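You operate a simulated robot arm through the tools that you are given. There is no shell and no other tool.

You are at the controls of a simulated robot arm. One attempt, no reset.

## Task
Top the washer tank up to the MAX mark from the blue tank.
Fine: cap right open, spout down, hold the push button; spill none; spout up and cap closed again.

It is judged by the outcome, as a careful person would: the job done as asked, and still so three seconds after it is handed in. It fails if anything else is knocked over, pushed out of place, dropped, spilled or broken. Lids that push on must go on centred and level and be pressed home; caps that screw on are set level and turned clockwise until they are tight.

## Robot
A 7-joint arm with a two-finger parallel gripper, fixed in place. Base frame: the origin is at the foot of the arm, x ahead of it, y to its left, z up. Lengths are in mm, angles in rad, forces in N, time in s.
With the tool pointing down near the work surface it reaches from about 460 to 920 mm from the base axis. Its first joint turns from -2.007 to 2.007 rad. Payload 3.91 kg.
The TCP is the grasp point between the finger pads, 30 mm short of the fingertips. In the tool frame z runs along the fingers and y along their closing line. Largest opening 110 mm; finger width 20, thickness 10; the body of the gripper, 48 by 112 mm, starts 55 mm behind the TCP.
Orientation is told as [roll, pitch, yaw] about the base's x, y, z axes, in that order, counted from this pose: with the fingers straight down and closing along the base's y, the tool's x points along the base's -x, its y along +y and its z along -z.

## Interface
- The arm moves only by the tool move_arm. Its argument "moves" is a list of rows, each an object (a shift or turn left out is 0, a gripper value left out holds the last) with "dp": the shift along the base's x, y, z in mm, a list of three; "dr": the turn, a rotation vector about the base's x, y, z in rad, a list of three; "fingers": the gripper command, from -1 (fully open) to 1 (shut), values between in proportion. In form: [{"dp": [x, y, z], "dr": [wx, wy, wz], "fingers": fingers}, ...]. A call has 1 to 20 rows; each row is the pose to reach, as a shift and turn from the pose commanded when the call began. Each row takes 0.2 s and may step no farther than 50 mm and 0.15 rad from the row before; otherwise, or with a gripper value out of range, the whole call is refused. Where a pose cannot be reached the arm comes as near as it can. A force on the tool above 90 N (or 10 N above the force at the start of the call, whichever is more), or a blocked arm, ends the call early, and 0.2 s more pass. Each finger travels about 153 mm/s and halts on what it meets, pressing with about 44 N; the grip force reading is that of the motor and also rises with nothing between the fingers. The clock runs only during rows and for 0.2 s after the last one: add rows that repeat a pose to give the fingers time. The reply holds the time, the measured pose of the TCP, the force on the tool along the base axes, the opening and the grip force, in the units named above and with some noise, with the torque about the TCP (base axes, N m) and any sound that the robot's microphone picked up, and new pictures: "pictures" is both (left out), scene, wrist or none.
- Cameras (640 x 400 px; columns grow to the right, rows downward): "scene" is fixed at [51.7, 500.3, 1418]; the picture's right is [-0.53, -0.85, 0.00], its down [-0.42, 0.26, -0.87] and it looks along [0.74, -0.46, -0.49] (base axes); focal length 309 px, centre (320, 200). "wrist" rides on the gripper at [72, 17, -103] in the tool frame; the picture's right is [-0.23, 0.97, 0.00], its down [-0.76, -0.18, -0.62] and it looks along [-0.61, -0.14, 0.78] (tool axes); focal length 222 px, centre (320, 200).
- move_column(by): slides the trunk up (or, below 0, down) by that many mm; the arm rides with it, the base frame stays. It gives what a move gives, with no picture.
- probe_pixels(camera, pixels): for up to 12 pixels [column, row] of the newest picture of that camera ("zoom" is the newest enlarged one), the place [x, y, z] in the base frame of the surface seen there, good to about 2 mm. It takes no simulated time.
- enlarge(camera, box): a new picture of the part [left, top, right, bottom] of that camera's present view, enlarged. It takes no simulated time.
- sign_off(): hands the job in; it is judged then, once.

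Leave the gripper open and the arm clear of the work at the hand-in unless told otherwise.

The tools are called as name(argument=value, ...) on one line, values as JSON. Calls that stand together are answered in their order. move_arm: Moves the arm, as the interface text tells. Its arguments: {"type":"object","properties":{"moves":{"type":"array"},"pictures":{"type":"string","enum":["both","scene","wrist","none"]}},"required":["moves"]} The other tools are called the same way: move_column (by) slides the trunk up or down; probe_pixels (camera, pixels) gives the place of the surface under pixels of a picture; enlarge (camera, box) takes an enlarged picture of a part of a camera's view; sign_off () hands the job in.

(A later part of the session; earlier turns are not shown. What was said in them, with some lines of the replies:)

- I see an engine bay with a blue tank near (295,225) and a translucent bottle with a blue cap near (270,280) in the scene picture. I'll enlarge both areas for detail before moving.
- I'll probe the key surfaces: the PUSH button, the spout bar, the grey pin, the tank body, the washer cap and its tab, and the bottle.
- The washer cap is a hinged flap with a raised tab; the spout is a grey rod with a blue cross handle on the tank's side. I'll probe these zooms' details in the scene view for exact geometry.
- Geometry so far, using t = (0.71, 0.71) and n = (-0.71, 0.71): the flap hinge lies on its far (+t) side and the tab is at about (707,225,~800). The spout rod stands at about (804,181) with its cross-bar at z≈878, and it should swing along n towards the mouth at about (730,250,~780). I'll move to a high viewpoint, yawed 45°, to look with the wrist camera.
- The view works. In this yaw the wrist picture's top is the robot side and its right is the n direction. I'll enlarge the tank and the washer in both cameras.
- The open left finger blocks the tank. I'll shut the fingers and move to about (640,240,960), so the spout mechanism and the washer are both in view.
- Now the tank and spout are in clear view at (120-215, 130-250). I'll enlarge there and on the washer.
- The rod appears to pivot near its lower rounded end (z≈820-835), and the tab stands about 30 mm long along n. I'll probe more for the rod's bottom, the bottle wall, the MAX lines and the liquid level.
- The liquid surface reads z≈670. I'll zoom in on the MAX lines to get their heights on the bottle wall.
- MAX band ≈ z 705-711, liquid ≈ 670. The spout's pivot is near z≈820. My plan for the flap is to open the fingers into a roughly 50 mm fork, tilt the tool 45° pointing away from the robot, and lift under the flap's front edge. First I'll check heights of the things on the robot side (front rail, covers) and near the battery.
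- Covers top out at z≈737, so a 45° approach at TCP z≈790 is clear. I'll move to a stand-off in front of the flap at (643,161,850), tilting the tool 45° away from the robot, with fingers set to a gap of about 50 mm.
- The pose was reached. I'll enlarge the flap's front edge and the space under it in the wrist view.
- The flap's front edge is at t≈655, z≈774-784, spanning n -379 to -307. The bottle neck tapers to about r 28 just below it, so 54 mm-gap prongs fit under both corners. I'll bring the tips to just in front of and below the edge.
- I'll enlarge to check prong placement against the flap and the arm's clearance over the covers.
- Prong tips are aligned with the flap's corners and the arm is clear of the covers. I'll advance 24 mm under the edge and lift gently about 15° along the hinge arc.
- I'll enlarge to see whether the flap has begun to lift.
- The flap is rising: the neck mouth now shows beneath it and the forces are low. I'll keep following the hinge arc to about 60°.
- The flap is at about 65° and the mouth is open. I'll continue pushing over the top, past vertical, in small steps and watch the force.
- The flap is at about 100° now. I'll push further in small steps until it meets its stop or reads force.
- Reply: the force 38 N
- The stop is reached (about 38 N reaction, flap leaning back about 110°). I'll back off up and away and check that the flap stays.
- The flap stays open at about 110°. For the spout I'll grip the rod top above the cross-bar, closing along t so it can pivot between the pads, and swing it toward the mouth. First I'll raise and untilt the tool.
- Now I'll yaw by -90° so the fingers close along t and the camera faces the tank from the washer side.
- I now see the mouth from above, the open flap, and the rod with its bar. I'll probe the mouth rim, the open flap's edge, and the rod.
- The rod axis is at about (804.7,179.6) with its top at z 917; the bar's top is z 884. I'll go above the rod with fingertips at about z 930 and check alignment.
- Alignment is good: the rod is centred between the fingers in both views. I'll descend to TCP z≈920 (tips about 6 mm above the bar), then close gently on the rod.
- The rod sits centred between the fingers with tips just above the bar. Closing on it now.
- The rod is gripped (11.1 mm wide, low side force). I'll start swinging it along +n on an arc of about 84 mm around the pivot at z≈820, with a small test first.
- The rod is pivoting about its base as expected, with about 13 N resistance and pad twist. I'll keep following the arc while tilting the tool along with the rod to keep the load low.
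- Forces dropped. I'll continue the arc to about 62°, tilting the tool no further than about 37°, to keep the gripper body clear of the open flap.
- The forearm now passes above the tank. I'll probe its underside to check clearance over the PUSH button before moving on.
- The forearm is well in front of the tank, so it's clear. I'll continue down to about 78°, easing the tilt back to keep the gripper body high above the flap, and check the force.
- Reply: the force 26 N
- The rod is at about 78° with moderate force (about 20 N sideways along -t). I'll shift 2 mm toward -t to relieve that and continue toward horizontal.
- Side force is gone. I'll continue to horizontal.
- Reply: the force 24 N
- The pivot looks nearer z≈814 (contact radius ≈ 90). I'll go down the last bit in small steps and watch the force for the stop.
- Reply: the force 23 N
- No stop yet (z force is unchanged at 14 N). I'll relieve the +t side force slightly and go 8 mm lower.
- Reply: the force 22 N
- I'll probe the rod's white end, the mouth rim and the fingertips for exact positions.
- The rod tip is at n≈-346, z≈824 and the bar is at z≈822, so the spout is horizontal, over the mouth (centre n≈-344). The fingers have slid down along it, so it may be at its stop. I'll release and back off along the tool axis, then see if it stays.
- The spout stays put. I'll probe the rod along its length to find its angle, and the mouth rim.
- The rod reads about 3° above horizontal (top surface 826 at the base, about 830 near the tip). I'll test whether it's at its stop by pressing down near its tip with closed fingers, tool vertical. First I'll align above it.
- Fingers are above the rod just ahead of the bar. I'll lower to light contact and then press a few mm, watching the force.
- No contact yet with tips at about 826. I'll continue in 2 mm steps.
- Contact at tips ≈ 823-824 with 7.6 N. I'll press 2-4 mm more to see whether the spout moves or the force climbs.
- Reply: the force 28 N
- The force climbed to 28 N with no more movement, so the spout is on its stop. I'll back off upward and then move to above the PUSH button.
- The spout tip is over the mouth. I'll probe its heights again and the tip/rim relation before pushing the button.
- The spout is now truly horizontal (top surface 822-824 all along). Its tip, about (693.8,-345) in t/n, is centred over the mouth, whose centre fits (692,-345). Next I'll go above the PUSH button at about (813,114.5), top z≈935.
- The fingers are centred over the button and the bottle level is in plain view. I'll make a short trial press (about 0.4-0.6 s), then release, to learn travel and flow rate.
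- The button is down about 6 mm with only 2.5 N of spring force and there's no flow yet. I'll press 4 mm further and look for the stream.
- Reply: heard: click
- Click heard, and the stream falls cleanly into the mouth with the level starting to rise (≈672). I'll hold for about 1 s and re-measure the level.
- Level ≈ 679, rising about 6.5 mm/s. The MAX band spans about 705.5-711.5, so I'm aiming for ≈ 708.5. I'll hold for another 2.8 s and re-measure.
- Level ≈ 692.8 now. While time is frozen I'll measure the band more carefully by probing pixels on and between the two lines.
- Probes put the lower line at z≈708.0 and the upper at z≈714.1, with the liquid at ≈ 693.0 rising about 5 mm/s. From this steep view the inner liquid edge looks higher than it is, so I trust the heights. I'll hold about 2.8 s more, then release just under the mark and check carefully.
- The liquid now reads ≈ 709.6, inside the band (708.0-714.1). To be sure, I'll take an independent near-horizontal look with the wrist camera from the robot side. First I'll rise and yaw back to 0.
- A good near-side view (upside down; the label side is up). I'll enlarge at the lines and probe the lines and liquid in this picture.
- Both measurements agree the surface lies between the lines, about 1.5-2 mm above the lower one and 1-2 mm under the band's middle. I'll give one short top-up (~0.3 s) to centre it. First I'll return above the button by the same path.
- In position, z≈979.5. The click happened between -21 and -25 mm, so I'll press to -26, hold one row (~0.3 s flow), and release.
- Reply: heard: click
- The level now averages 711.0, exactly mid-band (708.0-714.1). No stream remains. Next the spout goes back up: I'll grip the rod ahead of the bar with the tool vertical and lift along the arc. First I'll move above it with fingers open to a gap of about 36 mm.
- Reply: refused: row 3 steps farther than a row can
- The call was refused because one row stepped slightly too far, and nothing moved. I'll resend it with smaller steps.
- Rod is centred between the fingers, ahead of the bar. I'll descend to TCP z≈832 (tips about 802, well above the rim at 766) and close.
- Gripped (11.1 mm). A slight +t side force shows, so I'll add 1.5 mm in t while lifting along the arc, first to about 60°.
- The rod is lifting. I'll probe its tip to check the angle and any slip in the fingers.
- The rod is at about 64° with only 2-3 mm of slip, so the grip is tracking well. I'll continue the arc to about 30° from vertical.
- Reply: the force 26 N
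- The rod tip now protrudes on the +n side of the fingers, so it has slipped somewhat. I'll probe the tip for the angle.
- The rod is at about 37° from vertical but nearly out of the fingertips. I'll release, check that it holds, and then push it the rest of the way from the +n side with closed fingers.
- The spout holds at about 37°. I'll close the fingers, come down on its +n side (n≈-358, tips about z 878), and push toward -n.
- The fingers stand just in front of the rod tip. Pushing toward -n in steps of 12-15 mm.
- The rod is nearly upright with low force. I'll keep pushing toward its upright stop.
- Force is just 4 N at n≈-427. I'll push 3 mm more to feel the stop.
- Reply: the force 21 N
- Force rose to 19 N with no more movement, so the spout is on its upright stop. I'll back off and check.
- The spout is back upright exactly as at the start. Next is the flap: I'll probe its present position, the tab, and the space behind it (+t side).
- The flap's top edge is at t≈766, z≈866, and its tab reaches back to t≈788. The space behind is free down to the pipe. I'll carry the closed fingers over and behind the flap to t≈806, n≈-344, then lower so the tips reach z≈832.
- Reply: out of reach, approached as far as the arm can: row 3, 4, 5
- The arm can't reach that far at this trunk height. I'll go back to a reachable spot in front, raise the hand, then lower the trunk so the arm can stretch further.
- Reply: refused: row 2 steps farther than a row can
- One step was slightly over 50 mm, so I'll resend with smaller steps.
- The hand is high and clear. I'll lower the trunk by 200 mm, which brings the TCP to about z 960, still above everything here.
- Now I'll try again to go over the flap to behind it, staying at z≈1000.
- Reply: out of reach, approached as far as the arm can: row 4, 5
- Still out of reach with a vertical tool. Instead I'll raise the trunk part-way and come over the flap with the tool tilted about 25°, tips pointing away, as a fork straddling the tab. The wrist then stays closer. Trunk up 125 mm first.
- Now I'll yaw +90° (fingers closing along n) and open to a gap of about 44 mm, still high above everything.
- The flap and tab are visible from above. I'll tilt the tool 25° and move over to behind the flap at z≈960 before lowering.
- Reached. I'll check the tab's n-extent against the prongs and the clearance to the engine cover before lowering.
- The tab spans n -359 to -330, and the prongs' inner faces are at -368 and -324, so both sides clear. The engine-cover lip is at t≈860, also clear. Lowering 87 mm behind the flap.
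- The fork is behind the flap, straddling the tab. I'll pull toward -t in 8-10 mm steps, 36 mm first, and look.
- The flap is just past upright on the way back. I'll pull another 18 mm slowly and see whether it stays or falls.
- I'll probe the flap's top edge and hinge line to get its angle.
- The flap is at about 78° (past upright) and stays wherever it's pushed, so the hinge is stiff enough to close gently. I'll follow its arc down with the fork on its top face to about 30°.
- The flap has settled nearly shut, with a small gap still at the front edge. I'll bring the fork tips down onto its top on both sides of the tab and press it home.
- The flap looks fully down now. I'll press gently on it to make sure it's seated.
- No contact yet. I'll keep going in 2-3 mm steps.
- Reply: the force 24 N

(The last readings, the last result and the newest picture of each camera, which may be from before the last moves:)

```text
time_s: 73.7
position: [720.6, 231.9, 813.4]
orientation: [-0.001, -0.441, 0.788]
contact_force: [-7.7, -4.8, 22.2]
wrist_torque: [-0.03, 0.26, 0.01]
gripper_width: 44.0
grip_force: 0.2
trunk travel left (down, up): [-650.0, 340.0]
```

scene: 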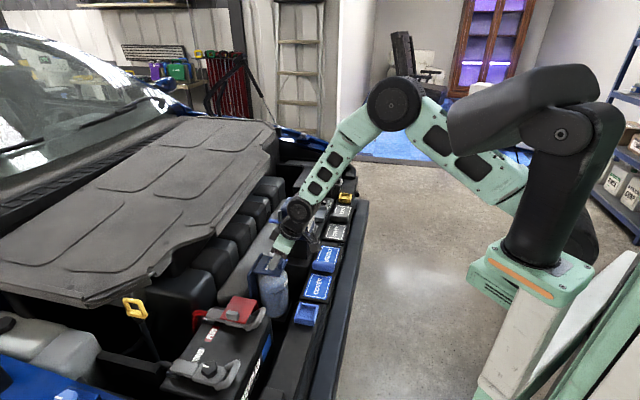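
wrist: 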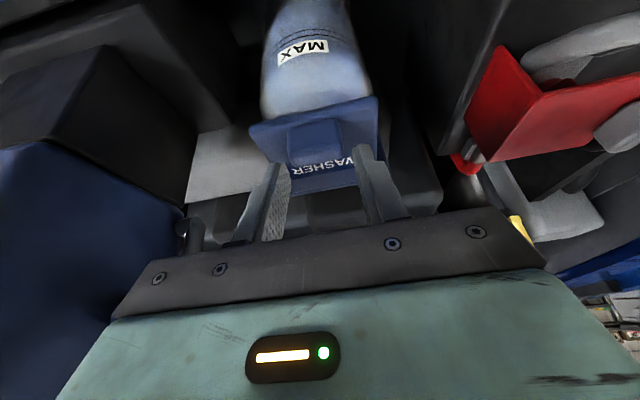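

The flap gives 22 N of firm resistance at the originally closed height. I'll press slightly more, then retract up and away.

move_arm(moves=[{"dp": [0, 0, -1.5]}, {"dp": [0, 0, -1.5]}, {"dp": [0, 0, 8]}, {"dp": [-12, -12, 35]}, {"dp": [-30, -30, 70]}, {"dp": [-50, -50, 110]}])

enlarge(camera="wrist", box=[220, 0, 440, 200])

enlarge(camera="scene", box=[230, 240, 310, 310])

probe_pixels(camera="scene", pixels=[[264, 257], [286, 260], [256, 272], [279, 275], [268, 265], [281, 260], [270, 275], [265, 262]])

```text
time_s: 75.1
position: [668.2, 183.1, 922.0]
orientation: [-0.001, -0.432, 0.788]
contact_force: [0.4, 0.0, 0.4]
wrist_torque: [-0.03, 0.02, 0.01]
gripper_width: 43.8
grip_force: 0.2
trunk travel left (down, up): [-650.0, 340.0]
```

scene: 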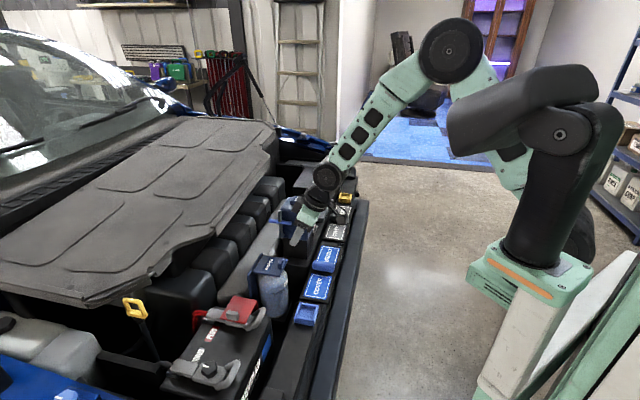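
wrist: 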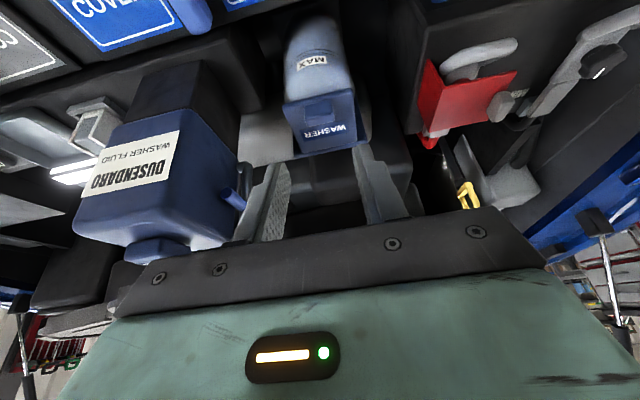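

```text
2.00 times, centred on (330, 100) of wrist
```

zoom: 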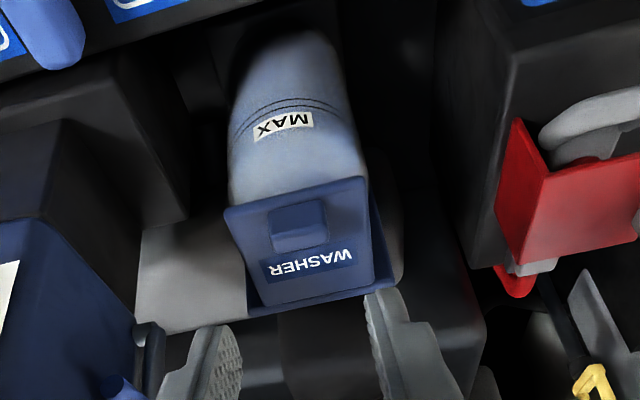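

```text
5.71 times, centred on (270, 275) of scene
```

zoom: 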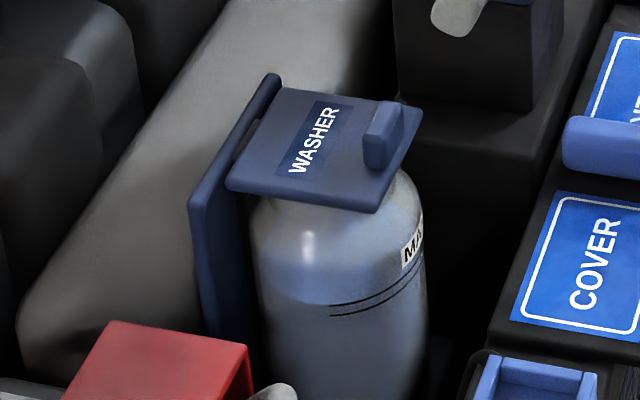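

```text
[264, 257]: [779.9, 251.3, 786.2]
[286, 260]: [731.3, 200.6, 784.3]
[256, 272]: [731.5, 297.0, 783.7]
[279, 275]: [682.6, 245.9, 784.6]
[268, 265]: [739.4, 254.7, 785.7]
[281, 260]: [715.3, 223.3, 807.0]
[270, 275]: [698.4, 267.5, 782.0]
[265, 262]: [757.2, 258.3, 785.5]
```

The flap is closed and level, with the same readings as at the start. I'll retreat clear of the work, untilt the tool and open the gripper.

move_arm(moves=[{"dp": [-20, 5, 35], "dr": [-0.08, 0.08, 0], "fingers": 0}, {"dp": [-42, 10, 70], "dr": [-0.16, 0.16, 0], "fingers": -0.5}, {"dp": [-65, 15, 105], "dr": [-0.24, 0.24, 0], "fingers": -1}, {"dp": [-90, 20, 140], "dr": [-0.3085, 0.3085, 0], "fingers": -1}, {"dp": [-118, 25, 175], "dr": [-0.3085, 0.3085, 0], "fingers": -1}, {"dp": [-145, 30, 210], "dr": [-0.3085, 0.3085, 0], "fingers": -1}, {"dp": [-170, 35, 245], "dr": [-0.3085, 0.3085, 0], "fingers": -1}])

enlarge(camera="scene", box=[220, 180, 360, 330])

enlarge(camera="scene", box=[256, 266, 296, 306])

enlarge(camera="scene", box=[256, 190, 326, 250])

```text
time_s: 76.7
position: [501.8, 214.8, 1166.9]
orientation: [0.0, 0.002, 0.789]
contact_force: [1.1, 0.4, -0.2]
wrist_torque: [0.01, 0.01, 0.03]
gripper_width: 110.0
grip_force: 0.2
trunk travel left (down, up): [-650.0, 340.0]
```

scene: 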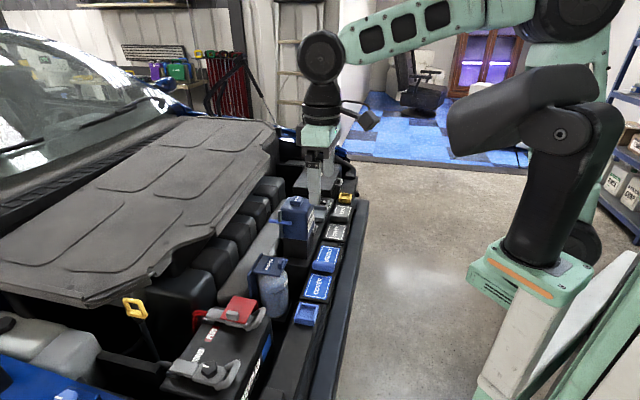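
wrist: 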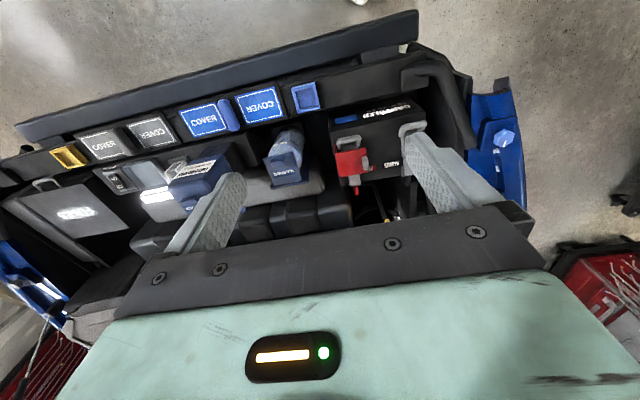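

```text
2.67 times, centred on (290, 255) of scene
```

zoom: 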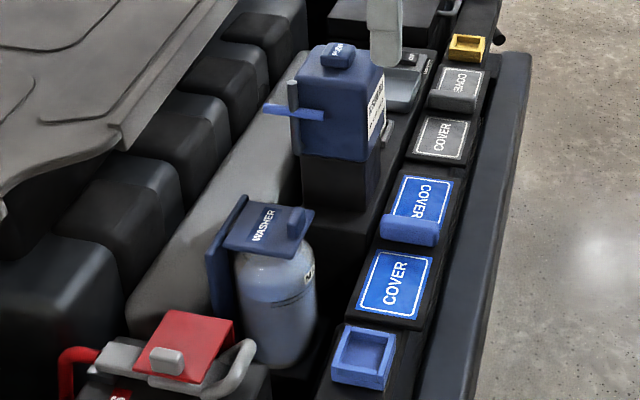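

```text
10.00 times, centred on (276, 286) of scene
```

zoom: 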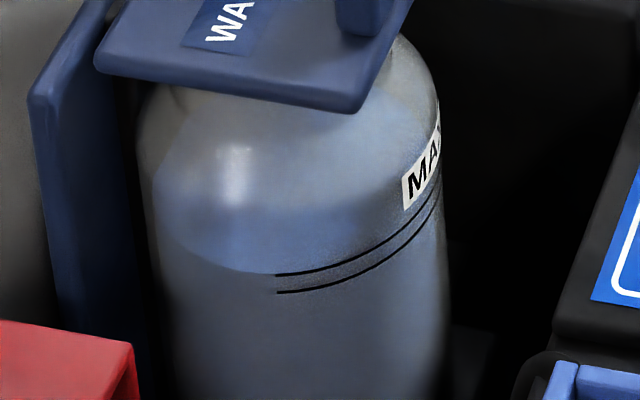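

```text
6.67 times, centred on (291, 220) of scene
```

zoom: 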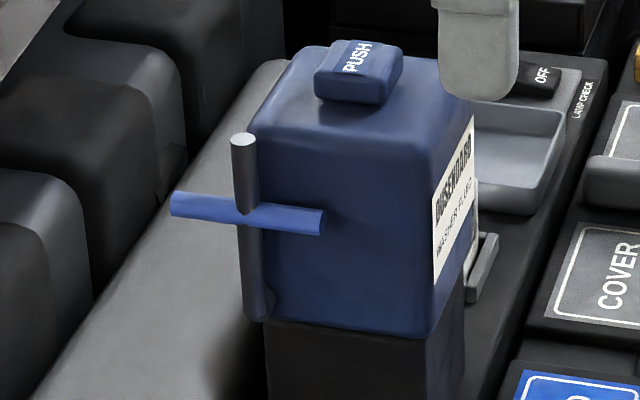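

Everything checks out: the cap is shut and level, the spout is upright, the button is up, and the liquid sits in the MAX band. Nothing was spilled or displaced, the gripper is open, and the arm is clear. Handing in.

sign_off()

```text
The job is handed in.
```

The washer tank is filled to the MAX mark, and the job is handed in.

- **Level:** the liquid sits in the middle of the MAX band, measured at 711 mm against marks at about 708 and 714 mm. I filled to just inside the band first, checked it from the side, then gave one short top-up.
- **Spill:** the stream fell cleanly into the mouth, and I saw no liquid anywhere else in the pictures.
- **Spout:** it is back upright on its stop, matching its starting position to within about 2 mm.
- **Cap:** it is closed and level, pressed down with 22 N or more, and reads the same position as before I opened it. It seemed to drop part of the way as I lowered it, rather than being guided all the way.
- **Arm:** the gripper is open and clear of the work. The trunk is 75 mm lower than where it started, because I lowered it to help the arm reach behind the open cap.
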